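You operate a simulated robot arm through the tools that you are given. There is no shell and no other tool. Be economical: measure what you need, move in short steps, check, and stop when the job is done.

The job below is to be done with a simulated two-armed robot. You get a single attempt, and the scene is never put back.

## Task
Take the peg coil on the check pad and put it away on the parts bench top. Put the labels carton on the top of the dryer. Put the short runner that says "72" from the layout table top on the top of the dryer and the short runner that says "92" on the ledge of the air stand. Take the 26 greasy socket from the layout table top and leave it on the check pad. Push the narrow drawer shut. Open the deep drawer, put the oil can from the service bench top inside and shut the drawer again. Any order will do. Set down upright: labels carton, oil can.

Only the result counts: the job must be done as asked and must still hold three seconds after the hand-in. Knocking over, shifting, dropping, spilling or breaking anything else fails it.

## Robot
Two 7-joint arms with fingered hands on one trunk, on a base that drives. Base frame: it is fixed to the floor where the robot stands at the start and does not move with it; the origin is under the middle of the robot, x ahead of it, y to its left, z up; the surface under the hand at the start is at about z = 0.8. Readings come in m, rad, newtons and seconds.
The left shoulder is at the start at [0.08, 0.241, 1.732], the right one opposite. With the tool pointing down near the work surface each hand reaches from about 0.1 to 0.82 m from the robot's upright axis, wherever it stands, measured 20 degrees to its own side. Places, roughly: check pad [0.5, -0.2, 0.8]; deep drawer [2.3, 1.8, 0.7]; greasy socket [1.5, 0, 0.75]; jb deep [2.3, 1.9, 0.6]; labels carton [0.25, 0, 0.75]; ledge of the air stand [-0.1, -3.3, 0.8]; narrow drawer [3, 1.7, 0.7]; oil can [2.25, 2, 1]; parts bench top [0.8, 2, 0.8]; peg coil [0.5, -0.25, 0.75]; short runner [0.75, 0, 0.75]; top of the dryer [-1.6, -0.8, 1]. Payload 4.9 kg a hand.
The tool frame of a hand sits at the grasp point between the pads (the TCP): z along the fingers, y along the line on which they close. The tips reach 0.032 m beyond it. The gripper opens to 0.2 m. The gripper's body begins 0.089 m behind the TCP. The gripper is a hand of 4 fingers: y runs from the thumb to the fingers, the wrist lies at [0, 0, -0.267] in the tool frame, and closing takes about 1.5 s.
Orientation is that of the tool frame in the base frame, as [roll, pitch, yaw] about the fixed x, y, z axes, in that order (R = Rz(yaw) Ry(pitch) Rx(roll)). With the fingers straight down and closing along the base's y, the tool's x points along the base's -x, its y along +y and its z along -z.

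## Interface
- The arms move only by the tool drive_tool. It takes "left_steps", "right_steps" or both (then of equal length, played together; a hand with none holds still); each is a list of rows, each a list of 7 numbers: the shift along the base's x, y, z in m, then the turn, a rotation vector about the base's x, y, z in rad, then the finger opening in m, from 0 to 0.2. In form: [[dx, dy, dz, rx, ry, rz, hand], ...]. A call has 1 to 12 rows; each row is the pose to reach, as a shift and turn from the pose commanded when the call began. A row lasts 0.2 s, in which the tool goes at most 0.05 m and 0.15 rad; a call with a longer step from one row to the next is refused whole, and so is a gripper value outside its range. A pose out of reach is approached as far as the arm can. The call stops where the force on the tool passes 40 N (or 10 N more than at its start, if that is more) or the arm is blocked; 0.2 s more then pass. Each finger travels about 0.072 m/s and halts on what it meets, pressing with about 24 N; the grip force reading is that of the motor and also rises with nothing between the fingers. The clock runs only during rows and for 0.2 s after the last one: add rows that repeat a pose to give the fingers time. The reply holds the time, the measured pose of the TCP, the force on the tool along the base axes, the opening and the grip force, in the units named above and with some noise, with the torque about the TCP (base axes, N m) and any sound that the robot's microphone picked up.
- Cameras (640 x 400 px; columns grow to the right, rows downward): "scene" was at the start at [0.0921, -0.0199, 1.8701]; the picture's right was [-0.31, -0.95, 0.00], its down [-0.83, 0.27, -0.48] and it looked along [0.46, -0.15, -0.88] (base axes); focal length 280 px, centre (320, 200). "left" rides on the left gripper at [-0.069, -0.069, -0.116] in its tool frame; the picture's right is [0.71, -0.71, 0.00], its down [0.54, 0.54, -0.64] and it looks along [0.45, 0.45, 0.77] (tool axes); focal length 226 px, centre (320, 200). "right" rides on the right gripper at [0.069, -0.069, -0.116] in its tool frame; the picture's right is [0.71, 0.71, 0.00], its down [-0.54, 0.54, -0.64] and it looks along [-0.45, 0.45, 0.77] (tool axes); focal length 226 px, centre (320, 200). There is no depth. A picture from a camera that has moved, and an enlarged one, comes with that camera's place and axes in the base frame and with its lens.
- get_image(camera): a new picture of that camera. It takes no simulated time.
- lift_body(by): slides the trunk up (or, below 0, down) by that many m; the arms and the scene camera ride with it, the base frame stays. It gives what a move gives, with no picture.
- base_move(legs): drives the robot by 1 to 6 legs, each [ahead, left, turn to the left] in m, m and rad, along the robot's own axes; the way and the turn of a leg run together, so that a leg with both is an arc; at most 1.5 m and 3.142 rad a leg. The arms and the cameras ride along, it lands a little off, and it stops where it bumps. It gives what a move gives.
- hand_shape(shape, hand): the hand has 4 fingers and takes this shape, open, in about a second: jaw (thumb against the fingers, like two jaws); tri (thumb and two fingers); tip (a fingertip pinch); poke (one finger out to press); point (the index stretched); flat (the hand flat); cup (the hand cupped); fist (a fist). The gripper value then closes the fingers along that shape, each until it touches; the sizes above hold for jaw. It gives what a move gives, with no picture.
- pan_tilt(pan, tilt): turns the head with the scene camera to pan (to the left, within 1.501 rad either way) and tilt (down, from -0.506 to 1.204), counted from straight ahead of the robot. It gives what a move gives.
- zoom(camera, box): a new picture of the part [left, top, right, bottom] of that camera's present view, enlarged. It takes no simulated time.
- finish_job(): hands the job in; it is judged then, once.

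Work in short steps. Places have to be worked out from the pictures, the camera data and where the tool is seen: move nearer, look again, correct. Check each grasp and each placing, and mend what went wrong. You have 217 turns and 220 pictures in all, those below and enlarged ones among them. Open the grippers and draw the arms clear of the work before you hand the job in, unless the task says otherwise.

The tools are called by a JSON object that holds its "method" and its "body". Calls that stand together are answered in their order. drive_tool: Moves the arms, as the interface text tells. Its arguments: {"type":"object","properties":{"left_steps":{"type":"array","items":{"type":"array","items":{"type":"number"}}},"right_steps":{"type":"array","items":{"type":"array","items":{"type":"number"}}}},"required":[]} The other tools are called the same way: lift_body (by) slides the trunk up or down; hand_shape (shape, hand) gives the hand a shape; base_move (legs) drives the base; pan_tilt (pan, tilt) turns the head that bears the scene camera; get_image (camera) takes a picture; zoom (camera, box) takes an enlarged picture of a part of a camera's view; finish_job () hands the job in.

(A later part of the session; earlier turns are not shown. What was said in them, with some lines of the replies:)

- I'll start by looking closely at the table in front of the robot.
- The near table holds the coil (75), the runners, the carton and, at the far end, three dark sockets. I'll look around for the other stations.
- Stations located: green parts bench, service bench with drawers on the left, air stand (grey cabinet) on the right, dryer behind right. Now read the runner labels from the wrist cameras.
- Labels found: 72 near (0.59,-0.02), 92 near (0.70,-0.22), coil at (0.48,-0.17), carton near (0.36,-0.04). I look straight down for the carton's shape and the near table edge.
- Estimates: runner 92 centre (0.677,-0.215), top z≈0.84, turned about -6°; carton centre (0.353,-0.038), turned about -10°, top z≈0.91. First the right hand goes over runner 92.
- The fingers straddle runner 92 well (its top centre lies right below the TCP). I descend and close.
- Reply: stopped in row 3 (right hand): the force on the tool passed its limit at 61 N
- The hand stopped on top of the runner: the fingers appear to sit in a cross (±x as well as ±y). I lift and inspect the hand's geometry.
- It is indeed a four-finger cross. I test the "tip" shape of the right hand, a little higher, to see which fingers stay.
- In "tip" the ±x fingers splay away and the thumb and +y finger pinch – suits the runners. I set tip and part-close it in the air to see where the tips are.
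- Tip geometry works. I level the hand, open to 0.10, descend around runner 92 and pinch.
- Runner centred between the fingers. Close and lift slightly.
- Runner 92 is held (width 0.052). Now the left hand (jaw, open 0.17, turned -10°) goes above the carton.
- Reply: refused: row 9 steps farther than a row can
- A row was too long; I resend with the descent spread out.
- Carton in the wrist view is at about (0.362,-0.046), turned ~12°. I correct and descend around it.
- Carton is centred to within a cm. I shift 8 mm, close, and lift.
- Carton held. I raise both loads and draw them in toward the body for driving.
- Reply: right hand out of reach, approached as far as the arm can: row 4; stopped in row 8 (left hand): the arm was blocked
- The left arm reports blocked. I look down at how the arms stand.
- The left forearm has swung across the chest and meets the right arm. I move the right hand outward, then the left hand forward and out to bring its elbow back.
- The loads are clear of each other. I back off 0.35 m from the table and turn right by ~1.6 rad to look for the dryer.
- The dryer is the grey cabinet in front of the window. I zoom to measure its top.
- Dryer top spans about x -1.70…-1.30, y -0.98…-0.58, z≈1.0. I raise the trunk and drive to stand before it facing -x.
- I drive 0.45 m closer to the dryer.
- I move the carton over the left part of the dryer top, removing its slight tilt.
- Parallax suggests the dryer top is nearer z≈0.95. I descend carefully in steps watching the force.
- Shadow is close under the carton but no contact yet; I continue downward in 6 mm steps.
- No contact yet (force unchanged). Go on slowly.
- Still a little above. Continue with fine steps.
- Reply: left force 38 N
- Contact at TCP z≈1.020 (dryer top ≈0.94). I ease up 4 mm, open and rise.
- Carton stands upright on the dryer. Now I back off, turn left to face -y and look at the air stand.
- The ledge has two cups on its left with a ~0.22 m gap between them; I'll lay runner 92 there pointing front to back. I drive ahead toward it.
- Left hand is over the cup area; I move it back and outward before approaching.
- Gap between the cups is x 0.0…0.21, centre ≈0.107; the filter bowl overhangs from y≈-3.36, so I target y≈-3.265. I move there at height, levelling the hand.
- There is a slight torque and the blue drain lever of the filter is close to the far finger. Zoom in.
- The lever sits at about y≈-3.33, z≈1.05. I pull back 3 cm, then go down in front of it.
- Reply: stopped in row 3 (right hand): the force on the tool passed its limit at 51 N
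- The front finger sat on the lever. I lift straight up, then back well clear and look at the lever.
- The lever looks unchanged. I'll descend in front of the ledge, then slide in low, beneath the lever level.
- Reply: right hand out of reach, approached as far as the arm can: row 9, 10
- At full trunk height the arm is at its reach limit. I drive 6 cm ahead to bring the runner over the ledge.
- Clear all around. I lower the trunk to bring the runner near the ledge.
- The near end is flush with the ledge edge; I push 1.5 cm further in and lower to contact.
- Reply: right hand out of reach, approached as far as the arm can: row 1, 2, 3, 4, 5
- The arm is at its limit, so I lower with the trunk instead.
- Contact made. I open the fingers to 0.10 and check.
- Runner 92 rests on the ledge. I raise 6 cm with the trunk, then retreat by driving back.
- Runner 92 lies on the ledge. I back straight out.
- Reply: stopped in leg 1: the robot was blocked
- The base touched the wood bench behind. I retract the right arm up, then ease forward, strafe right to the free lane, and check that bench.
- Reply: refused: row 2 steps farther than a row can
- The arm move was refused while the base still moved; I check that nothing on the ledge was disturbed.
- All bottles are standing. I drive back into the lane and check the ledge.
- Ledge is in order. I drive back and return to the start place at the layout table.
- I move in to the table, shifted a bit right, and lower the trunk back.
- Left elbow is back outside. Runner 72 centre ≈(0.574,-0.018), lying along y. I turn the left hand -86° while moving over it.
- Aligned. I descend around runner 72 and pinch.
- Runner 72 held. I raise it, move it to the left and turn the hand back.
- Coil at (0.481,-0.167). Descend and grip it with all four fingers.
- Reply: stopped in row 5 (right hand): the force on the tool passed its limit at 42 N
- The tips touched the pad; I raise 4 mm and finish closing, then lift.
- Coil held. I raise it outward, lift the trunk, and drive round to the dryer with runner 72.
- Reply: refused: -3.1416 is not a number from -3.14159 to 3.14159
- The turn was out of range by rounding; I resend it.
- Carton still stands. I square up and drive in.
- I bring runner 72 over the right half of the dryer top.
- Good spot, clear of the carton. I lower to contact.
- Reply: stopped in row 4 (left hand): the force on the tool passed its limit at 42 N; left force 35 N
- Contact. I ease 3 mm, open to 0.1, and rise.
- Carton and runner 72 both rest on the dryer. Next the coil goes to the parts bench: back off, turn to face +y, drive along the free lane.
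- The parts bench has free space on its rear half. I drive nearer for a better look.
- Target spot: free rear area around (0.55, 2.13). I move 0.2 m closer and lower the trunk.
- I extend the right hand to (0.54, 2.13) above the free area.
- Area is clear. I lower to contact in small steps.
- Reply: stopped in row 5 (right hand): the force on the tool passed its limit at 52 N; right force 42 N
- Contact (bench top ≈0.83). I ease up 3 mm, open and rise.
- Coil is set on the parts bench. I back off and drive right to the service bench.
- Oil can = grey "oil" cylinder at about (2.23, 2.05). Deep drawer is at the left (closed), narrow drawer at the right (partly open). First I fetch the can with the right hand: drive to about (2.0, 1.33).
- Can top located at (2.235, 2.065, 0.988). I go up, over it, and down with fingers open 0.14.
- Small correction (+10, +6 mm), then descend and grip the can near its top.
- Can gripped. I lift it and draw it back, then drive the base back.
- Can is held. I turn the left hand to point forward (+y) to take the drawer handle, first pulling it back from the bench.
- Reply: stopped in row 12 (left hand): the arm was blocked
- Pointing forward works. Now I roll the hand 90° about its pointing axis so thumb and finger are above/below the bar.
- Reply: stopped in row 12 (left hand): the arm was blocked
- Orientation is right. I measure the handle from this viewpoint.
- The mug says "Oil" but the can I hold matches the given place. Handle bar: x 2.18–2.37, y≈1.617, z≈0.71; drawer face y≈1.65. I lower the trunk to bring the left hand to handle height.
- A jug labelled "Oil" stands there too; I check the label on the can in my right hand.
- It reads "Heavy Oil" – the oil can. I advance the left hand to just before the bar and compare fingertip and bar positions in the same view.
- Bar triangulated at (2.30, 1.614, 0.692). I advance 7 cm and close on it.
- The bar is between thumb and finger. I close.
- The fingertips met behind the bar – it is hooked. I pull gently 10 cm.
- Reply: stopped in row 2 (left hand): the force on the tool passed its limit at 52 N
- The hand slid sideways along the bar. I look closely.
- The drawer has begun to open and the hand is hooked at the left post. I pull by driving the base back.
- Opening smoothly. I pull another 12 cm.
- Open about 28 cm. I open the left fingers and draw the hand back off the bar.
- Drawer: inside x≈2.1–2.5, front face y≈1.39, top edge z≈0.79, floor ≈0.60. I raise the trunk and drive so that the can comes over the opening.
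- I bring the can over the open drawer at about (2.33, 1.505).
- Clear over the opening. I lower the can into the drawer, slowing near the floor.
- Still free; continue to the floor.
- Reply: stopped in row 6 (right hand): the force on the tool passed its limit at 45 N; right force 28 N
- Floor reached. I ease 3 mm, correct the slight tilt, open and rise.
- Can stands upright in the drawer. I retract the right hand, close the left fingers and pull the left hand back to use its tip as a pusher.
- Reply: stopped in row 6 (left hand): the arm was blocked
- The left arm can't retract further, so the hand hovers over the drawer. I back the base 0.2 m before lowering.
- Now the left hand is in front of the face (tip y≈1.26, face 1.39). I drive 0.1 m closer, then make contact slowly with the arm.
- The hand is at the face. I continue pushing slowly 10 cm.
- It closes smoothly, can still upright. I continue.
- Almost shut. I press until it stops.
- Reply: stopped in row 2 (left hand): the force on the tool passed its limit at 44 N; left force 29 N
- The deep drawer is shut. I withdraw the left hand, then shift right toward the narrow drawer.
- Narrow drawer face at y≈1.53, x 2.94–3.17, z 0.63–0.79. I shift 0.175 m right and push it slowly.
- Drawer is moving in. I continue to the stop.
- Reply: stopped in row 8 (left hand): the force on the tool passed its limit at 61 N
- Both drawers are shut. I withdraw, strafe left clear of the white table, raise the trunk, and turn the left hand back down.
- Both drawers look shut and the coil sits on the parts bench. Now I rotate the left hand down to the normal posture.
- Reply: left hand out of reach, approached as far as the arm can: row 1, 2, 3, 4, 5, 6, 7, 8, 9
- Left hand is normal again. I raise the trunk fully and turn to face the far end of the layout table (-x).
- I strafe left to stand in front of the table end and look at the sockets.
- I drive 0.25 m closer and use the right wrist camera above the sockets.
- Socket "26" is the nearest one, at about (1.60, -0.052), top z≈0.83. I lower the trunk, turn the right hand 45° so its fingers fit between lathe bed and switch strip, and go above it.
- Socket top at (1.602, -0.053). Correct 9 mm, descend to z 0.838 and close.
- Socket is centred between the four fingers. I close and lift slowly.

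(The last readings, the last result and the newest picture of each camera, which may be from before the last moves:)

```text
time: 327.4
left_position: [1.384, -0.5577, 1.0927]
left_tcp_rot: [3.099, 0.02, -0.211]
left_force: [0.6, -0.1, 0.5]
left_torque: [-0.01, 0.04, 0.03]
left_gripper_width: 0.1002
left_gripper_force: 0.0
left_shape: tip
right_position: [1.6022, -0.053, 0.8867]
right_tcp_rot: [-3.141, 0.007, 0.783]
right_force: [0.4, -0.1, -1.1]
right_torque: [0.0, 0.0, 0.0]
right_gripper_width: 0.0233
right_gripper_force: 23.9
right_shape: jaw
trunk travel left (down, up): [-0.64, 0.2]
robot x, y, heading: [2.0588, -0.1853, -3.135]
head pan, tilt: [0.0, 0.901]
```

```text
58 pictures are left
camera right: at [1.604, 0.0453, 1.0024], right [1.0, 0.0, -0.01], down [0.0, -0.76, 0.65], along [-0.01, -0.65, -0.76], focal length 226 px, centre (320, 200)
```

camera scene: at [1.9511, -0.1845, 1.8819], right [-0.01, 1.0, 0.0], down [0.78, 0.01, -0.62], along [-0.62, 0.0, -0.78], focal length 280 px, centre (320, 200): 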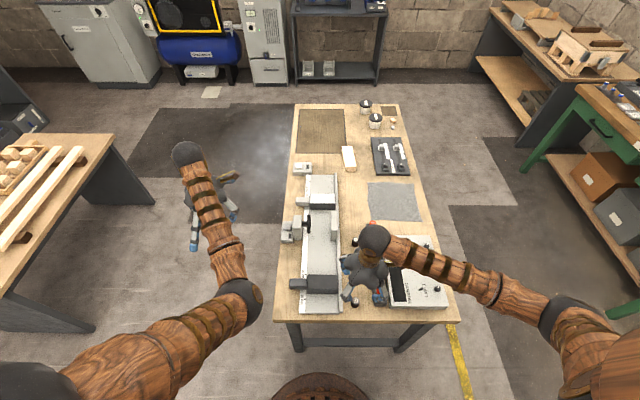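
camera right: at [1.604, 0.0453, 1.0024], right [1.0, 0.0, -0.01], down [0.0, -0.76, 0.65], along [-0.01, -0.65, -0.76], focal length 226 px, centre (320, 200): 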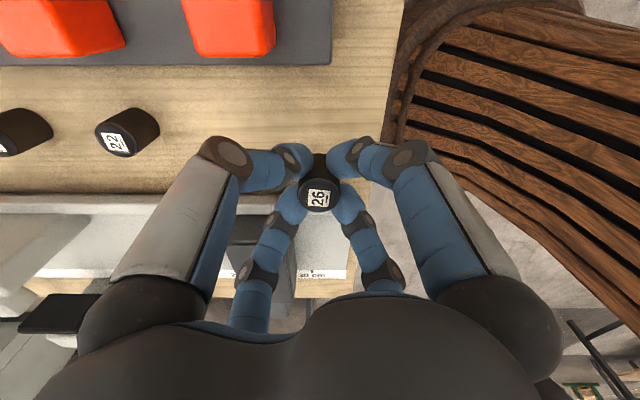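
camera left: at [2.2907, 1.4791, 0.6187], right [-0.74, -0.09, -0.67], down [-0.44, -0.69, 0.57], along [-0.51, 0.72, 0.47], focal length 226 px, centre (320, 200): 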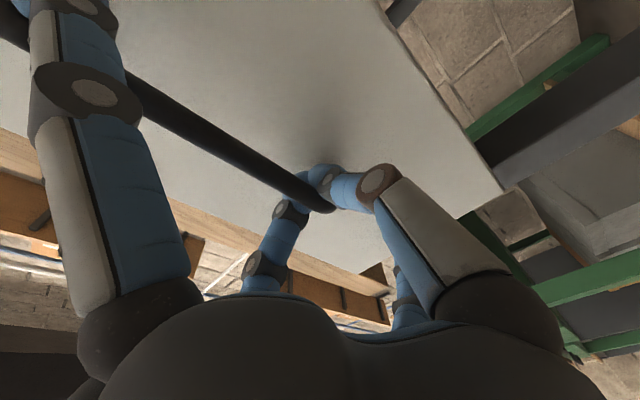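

Socket 26 is held. I lift it clear, then take the corridor along the table's -y side: back, strafe left, forward.

{"method": "drive_tool", "body": {"right_steps": [[0, 0, 0.03, 0, 0, 0, 0.0], [0, 0, 0.06, 0, 0, 0, 0.0], [0, 0, 0.1, 0, 0, 0, 0.0], [0, 0, 0.14, 0, 0, 0, 0.0], [0, 0, 0.18, 0, 0, 0, 0.0]]}}

{"method": "base_move", "body": {"legs": [[-0.3, 0, 0]]}}

{"method": "get_image", "body": {"camera": "right"}}

```text
time: 328.6
left_position: [1.3822, -0.5568, 1.0929]
left_tcp_rot: [3.1, 0.018, -0.21]
left_force: [-0.3, 0.4, 0.1]
left_torque: [-0.01, -0.02, 0.0]
left_gripper_width: 0.0999
left_gripper_force: 0.0
left_shape: tip
right_position: [1.604, -0.055, 1.0663]
right_tcp_rot: [-3.142, 0.006, 0.785]
right_force: [0.7, 0.5, -1.3]
right_torque: [0.01, 0.02, 0.01]
right_gripper_width: 0.0237
right_gripper_force: 24.4
right_shape: jaw
trunk travel left (down, up): [-0.64, 0.2]
robot x, y, heading: [2.0602, -0.1825, -3.135]
head pan, tilt: [0.0, 0.901]
```

```text
time: 330.6
left_position: [1.6729, -0.5552, 1.0916]
left_tcp_rot: [3.099, 0.017, -0.211]
left_force: [0.6, -0.5, 0.6]
left_torque: [0.05, -0.01, -0.01]
left_gripper_width: 0.1001
left_gripper_force: 0.0
left_shape: tip
right_position: [1.8946, -0.0516, 1.0649]
right_tcp_rot: [-3.141, 0.008, 0.785]
right_force: [0.6, -0.2, -1.3]
right_torque: [-0.01, -0.02, 0.02]
right_gripper_width: 0.0236
right_gripper_force: 23.7
right_shape: jaw
trunk travel left (down, up): [-0.64, 0.2]
robot x, y, heading: [2.3515, -0.1786, -3.137]
head pan, tilt: [0.0, 0.901]
```

```text
57 pictures are left
camera right: at [1.8958, 0.0457, 1.1814], right [1.0, 0.0, 0.0], down [0.0, -0.76, 0.65], along [0.0, -0.65, -0.76], focal length 226 px, centre (320, 200)
```

right: 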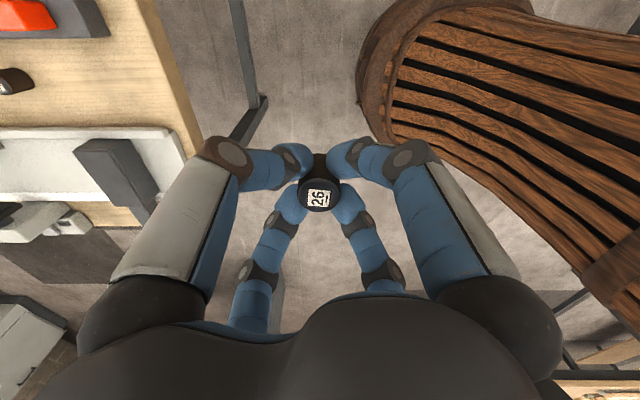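

Grip is steady. I continue: strafe left, then forward along the corridor.

{"method": "base_move", "body": {"legs": [[0, 0.68, 0], [1.3, 0, 0]]}}

{"method": "pan_tilt", "body": {"pan": -0.6, "tilt": 0.9}}

{"method": "get_image", "body": {"camera": "scene"}}

{"method": "get_image", "body": {"camera": "right"}}

```text
time: 340.6
left_position: [0.3667, -1.2619, 1.0942]
left_tcp_rot: [3.101, 0.019, -0.206]
left_force: [0.1, -0.6, 0.4]
left_torque: [0.0, 0.01, -0.02]
left_gripper_width: 0.1
left_gripper_force: 0.0
left_shape: tip
right_position: [0.5858, -0.7574, 1.0657]
right_tcp_rot: [-3.139, 0.01, 0.789]
right_force: [0.7, 0.8, -1.3]
right_torque: [0.01, -0.02, 0.0]
right_gripper_width: 0.0234
right_gripper_force: 23.5
right_shape: jaw
trunk travel left (down, up): [-0.64, 0.2]
robot x, y, heading: [1.0399, -0.8866, -3.13]
head pan, tilt: [0.0, 0.901]
```

```text
time: 341.6
left_position: [0.3666, -1.2632, 1.0946]
left_tcp_rot: [3.099, 0.021, -0.206]
left_force: [-0.6, 1.5, 0.4]
left_torque: [0.02, -0.03, 0.02]
left_gripper_width: 0.1
left_gripper_force: 0.1
left_shape: tip
right_position: [0.585, -0.7573, 1.0643]
right_tcp_rot: [-3.141, 0.007, 0.79]
right_force: [-1.3, 0.5, -1.1]
right_torque: [0.0, 0.01, 0.01]
right_gripper_width: 0.0235
right_gripper_force: 23.8
right_shape: jaw
trunk travel left (down, up): [-0.64, 0.2]
robot x, y, heading: [1.0404, -0.8873, -3.13]
head pan, tilt: [-0.6, 0.901]
```

```text
56 pictures are left
camera scene: at [0.9473, -0.8438, 1.8819], right [0.55, 0.83, 0.0], down [0.65, -0.43, -0.62], along [-0.52, 0.34, -0.78], focal length 280 px, centre (320, 200)
```

scene: 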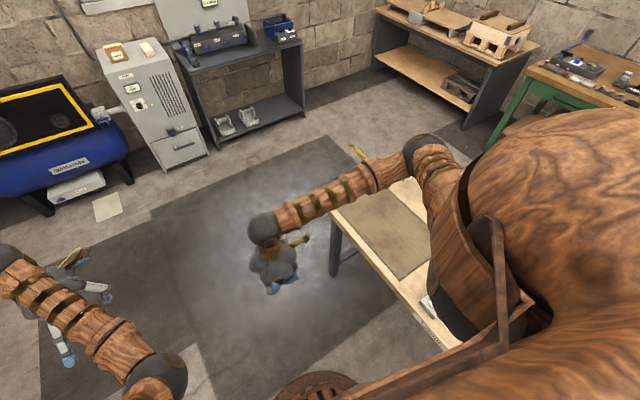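

```text
55 pictures are left
camera right: at [0.5864, -0.66, 1.1823], right [1.0, 0.0, -0.01], down [0.01, -0.76, 0.65], along [0.0, -0.65, -0.76], focal length 226 px, centre (320, 200)
```

right: 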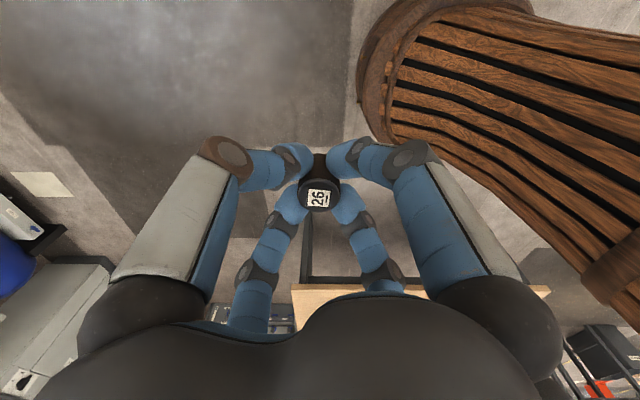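

Dryer top shows both carton and runner. I shift the base 0.15 m toward the table, then swing the socket over the check pad.

{"method": "base_move", "body": {"legs": [[0, -0.15, 0]]}}

{"method": "drive_tool", "body": {"right_steps": [[-0.008, 0.035, 0, 0, 0, 0, 0], [-0.016, 0.07, 0, 0, 0, 0, 0], [-0.024, 0.105, 0, 0, 0, 0, 0], [-0.032, 0.14, 0, 0, 0, 0, 0], [-0.04, 0.175, 0, 0, 0, 0, 0], [-0.048, 0.21, 0, 0, 0, 0, 0], [-0.056, 0.245, 0, 0, 0, 0, 0], [-0.064, 0.28, 0, 0, 0, 0, 0], [-0.072, 0.315, 0, 0, 0, 0, 0], [-0.08, 0.35, 0, 0, 0, 0, 0], [-0.085, 0.38, 0, 0, 0, 0, 0]]}}

{"method": "get_image", "body": {"camera": "right"}}

{"method": "get_image", "body": {"camera": "scene"}}

```text
time: 343.0
left_position: [0.3652, -1.1148, 1.0923]
left_tcp_rot: [3.1, 0.02, -0.204]
left_force: [0.8, -0.3, -0.2]
left_torque: [0.02, -0.02, -0.01]
left_gripper_width: 0.1002
left_gripper_force: 0.0
left_shape: tip
right_position: [0.5835, -0.6115, 1.0662]
right_tcp_rot: [-3.141, 0.007, 0.79]
right_force: [0.2, 0.0, -0.7]
right_torque: [0.0, 0.02, 0.04]
right_gripper_width: 0.0237
right_gripper_force: 24.1
right_shape: jaw
trunk travel left (down, up): [-0.64, 0.2]
robot x, y, heading: [1.0371, -0.7341, -3.125]
head pan, tilt: [-0.6, 0.901]
```

```text
time: 345.4
left_position: [0.3656, -1.1137, 1.0937]
left_tcp_rot: [3.099, 0.021, -0.205]
left_force: [0.2, -0.2, 0.1]
left_torque: [-0.02, 0.03, 0.01]
left_gripper_width: 0.0998
left_gripper_force: 0.1
left_shape: tip
right_position: [0.4996, -0.2266, 1.0652]
right_tcp_rot: [3.14, 0.01, 0.792]
right_force: [0.6, 1.4, -0.8]
right_torque: [0.0, 0.01, 0.01]
right_gripper_width: 0.0237
right_gripper_force: 24.6
right_shape: jaw
trunk travel left (down, up): [-0.64, 0.2]
robot x, y, heading: [1.038, -0.7361, -3.13]
head pan, tilt: [-0.6, 0.901]
```

```text
54 pictures are left
camera right: at [0.4996, -0.1294, 1.1821], right [1.0, 0.01, -0.01], down [0.01, -0.76, 0.65], along [0.0, -0.65, -0.76], focal length 226 px, centre (320, 200)
```

right: 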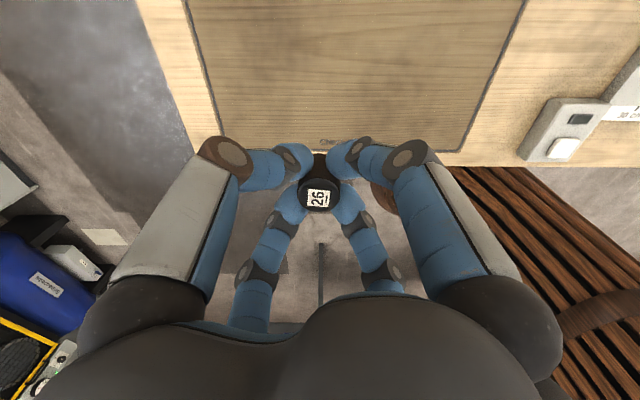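

```text
53 pictures are left
camera scene: at [0.9462, -0.6926, 1.882], right [0.55, 0.83, 0.0], down [0.65, -0.43, -0.62], along [-0.52, 0.34, -0.78], focal length 280 px, centre (320, 200)
```

scene: 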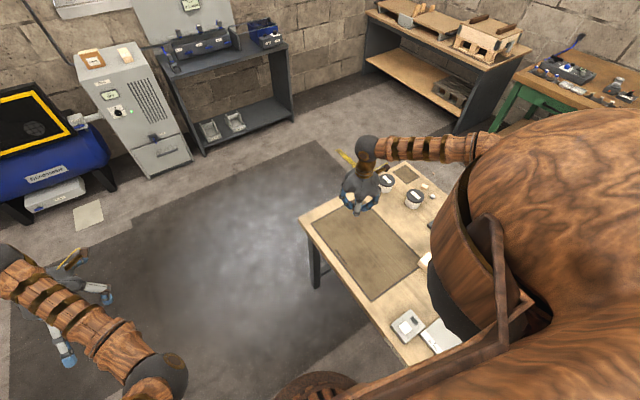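

The point under the TCP is well inside the pad. I lower and feel for contact.

{"method": "drive_tool", "body": {"right_steps": [[0, 0, -0.04, 0, 0, 0, 0], [0, 0, -0.08, 0, 0, 0, 0], [0, 0, -0.12, 0, 0, 0, 0], [0, 0, -0.16, 0, 0, 0, 0], [0, 0, -0.195, 0, 0, 0, 0], [0, 0, -0.21, 0, 0, 0, 0], [0, 0, -0.215, 0, 0, 0, 0], [0, 0, -0.219, 0, 0, 0, 0], [0, 0, -0.222, 0, 0, 0, 0], [0, 0, -0.222, 0, 0, 0, 0]]}}

{"method": "get_image", "body": {"camera": "right"}}

```text
time: 347.6
left_position: [0.3651, -1.1139, 1.0935]
left_tcp_rot: [3.1, 0.018, -0.204]
left_force: [-0.4, -0.2, 0.5]
left_torque: [0.01, 0.0, -0.03]
left_gripper_width: 0.1001
left_gripper_force: 0.1
left_shape: tip
right_position: [0.4987, -0.2274, 0.8438]
right_tcp_rot: [3.141, 0.007, 0.791]
right_force: [0.0, -0.2, 0.1]
right_torque: [-0.01, -0.02, -0.01]
right_gripper_width: 0.0239
right_gripper_force: 24.4
right_shape: jaw
trunk travel left (down, up): [-0.64, 0.2]
robot x, y, heading: [1.0395, -0.7342, -3.125]
head pan, tilt: [-0.6, 0.901]
```

```text
52 pictures are left
camera right: at [0.4987, -0.1307, 0.9598], right [1.0, 0.01, -0.01], down [0.01, -0.76, 0.65], along [0.0, -0.65, -0.76], focal length 226 px, centre (320, 200)
```

right: 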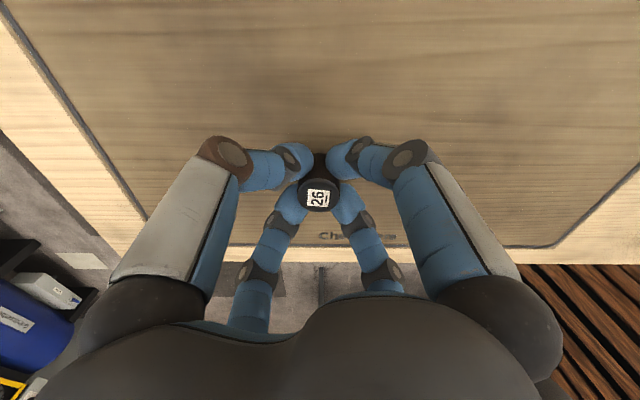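

Nearly on the pad. A few millimetres more until contact.

{"method": "drive_tool", "body": {"right_steps": [[0, 0, -0.002, 0, 0, 0, 0], [0, 0, -0.004, 0, 0, 0, 0], [0, 0, -0.006, 0, 0, 0, 0], [0, 0, -0.008, 0, 0, 0, 0], [0, 0, -0.008, 0, 0, 0, 0]]}}

```text
time: 348.8
left_position: [0.3667, -1.1146, 1.0944]
left_tcp_rot: [3.1, 0.018, -0.204]
left_force: [-0.6, 0.5, 0.1]
left_torque: [0.03, -0.03, -0.02]
left_gripper_width: 0.1002
left_gripper_force: 0.1
left_shape: tip
right_position: [0.4989, -0.228, 0.8383]
right_tcp_rot: [-3.139, 0.01, 0.791]
right_force: [-1.1, -1.1, 19.4]
right_torque: [-0.04, 0.08, 0.03]
right_gripper_width: 0.0242
right_gripper_force: 23.8
right_shape: jaw
trunk travel left (down, up): [-0.64, 0.2]
robot x, y, heading: [1.0367, -0.734, -3.126]
head pan, tilt: [-0.6, 0.901]
```

Contact (19 N). I ease, open, and rise.

{"method": "drive_tool", "body": {"right_steps": [[0, 0, 0.003, 0, 0, 0, 0.0], [0, 0, 0.003, 0, 0, 0, 0.04], [0, 0, 0.003, 0, 0, 0, 0.08], [0, 0, 0.003, 0, 0, 0, 0.1], [0, 0, 0.003, 0, 0, 0, 0.1], [0, 0, 0.03, 0, 0, 0, 0.1], [0, 0, 0.07, 0, 0, 0, 0.1], [0, 0, 0.11, 0, 0, 0, 0.1], [0, 0, 0.15, 0, 0, 0, 0.1], [0, 0, 0.19, 0, 0, 0, 0.1], [0, 0, 0.22, 0, 0, 0, 0.1]]}}

{"method": "get_image", "body": {"camera": "right"}}

```text
time: 351.2
left_position: [0.3651, -1.1131, 1.0935]
left_tcp_rot: [3.1, 0.018, -0.204]
left_force: [0.1, -0.2, -0.4]
left_torque: [-0.02, -0.04, 0.03]
left_gripper_width: 0.1003
left_gripper_force: 0.1
left_shape: tip
right_position: [0.4995, -0.2284, 1.0569]
right_tcp_rot: [3.141, 0.006, 0.79]
right_force: [0.7, -0.2, -0.4]
right_torque: [-0.01, -0.01, 0.01]
right_gripper_width: 0.0998
right_gripper_force: 0.0
right_shape: jaw
trunk travel left (down, up): [-0.64, 0.2]
robot x, y, heading: [1.0372, -0.7333, -3.13]
head pan, tilt: [-0.6, 0.901]
```

```text
51 pictures are left
camera right: at [0.5004, -0.1313, 1.1734], right [1.0, 0.01, -0.01], down [0.01, -0.76, 0.65], along [0.0, -0.65, -0.76], focal length 226 px, centre (320, 200)
```

right: 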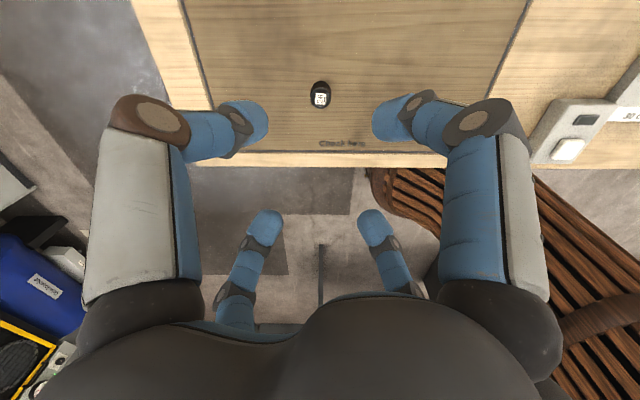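

Socket 26 stands on the check pad. I swing the right arm back off the table and shift the base away, then take check views.

{"method": "drive_tool", "body": {"right_steps": [[0.008, -0.035, 0, 0, 0, 0, 0.1], [0.016, -0.07, 0, 0, 0, 0, 0.1], [0.024, -0.105, 0, 0, 0, 0, 0.1], [0.032, -0.14, 0, 0, 0, 0, 0.1], [0.04, -0.175, 0, 0, 0, 0, 0.1], [0.048, -0.21, 0, 0, 0, 0, 0.1], [0.056, -0.245, 0, 0, 0, 0, 0.1], [0.064, -0.28, 0, 0, 0, 0, 0.15], [0.072, -0.315, 0, 0, 0, 0, 0.2], [0.08, -0.35, 0, 0, 0, 0, 0.2]], "left_steps": [[0, 0, 0, 0, 0, 0, 0.12], [0, 0, 0, 0, 0, 0, 0.14], [0, 0, 0, 0, 0, 0, 0.16], [0, 0, 0, 0, 0, 0, 0.18], [0, 0, 0, 0, 0, 0, 0.2], [0, 0, 0, 0, 0, 0, 0.2], [0, 0, 0, 0, 0, 0, 0.2], [0, 0, 0, 0, 0, 0, 0.2], [0, 0, 0, 0, 0, 0, 0.2], [0, 0, 0, 0, 0, 0, 0.2]]}}

{"method": "get_image", "body": {"camera": "scene"}}

{"method": "zoom", "body": {"camera": "scene", "box": [60, 30, 220, 130]}}

{"method": "pan_tilt", "body": {"pan": 1.45, "tilt": 0.6}}

{"method": "get_image", "body": {"camera": "scene"}}

```text
time: 353.4
left_position: [0.365, -1.1128, 1.0937]
left_tcp_rot: [3.102, 0.018, -0.205]
left_force: [-0.3, -1.0, -0.5]
left_torque: [0.0, 0.01, 0.02]
left_gripper_width: 0.2001
left_gripper_force: 0.0
left_shape: tip
right_position: [0.5765, -0.5797, 1.0548]
right_tcp_rot: [-3.139, 0.007, 0.79]
right_force: [0.9, 0.1, 0.4]
right_torque: [0.04, 0.01, 0.0]
right_gripper_width: 0.1997
right_gripper_force: 0.1
right_shape: jaw
trunk travel left (down, up): [-0.64, 0.2]
robot x, y, heading: [1.0385, -0.7349, -3.131]
head pan, tilt: [-0.6, 0.901]
```

```text
50 pictures are left
camera scene: at [0.9447, -0.6958, 1.8819], right [0.55, 0.83, 0.0], down [0.65, -0.43, -0.62], along [-0.52, 0.34, -0.78], focal length 280 px, centre (320, 200)
```

scene: 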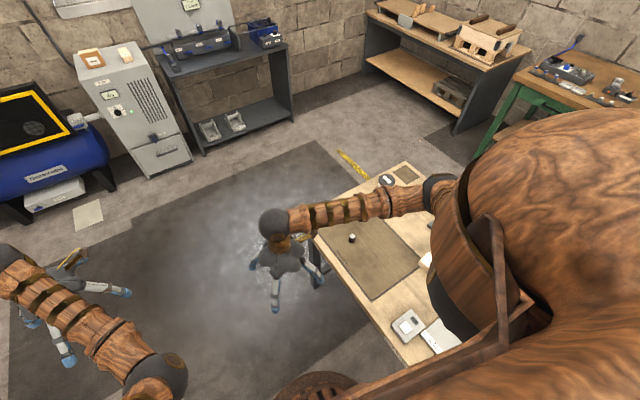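

```text
4.00 times, centred on (140, 80) of scene
camera zoom: at [0.9447, -0.6958, 1.8819], right [0.55, 0.83, 0.0], down [0.65, -0.43, -0.62], along [-0.52, 0.34, -0.78], focal length 1118 px, centre (1040, 680)
```

zoom: 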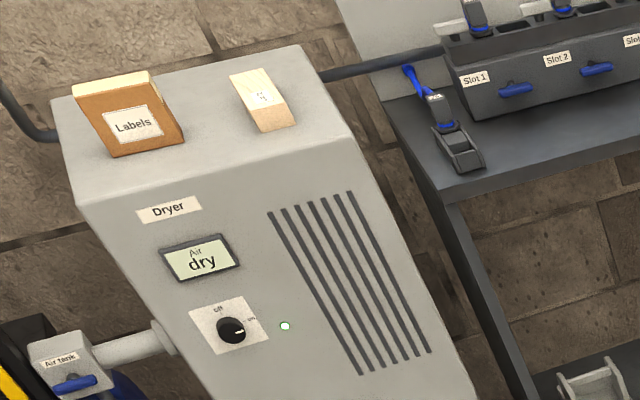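

```text
time: 355.4
left_position: [0.3649, -1.1136, 1.0933]
left_tcp_rot: [3.099, 0.016, -0.205]
left_force: [0.6, 0.7, -0.1]
left_torque: [-0.01, -0.02, -0.02]
left_gripper_width: 0.1997
left_gripper_force: 0.0
left_shape: tip
right_position: [0.5774, -0.579, 1.0543]
right_tcp_rot: [-3.141, 0.007, 0.791]
right_force: [-0.9, -0.1, -0.4]
right_torque: [0.01, 0.03, -0.01]
right_gripper_width: 0.1997
right_gripper_force: 0.0
right_shape: jaw
trunk travel left (down, up): [-0.64, 0.2]
robot x, y, heading: [1.039, -0.736, -3.125]
head pan, tilt: [1.45, 0.6]
```

```text
48 pictures are left
camera scene: at [0.9989, -0.8238, 1.9067], right [-0.99, 0.11, 0.0], down [0.06, 0.56, -0.82], along [-0.09, -0.82, -0.57], focal length 280 px, centre (320, 200)
```

scene: 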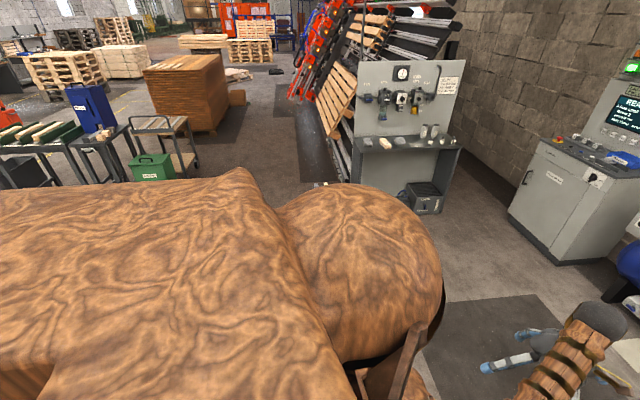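

Everything is in place: carton and runner 72 on the dryer, runner 92 on the ledge, coil on the parts bench, both drawers shut, socket 26 on the pad, arms clear and hands open. I hand in.

{"method": "finish_job", "body": {}}

```text
The job is handed in.
```

I finished every item and handed the job in; the robot gave no verdict, so this rests on my own readings and pictures.

- **Peg coil (75):** it stands in the free rear area of the parts bench top.
- **Labels carton and runner 72:** both are on top of the dryer, with the carton upright.
- **Runner 92:** it lies on the ledge of the air stand, between the two cups.
- **Socket 26:** it is on the check pad.
- **Narrow drawer:** I pushed it in until it hit its stop.
- **Oil can:** the "Heavy Oil" can is in the deep drawer, which I closed until it hit its stop. A jug labelled "Oil" stood on the same bench; I left it because its place did not match the one you gave. I last saw the can upright with the drawer about 10 cm short of shut.

**Bumps on the way:**
- My base bumped the wood bench while backing away from the air stand.
- A finger pressed on the filter's blue lever at the air stand.
- My right hand passed low over the ledge once.

The lever and the ledge looked unchanged in close-up pictures afterwards. The wood bench I saw only in wider views, and nothing looked out of place. Both hands ended open and clear of the work.
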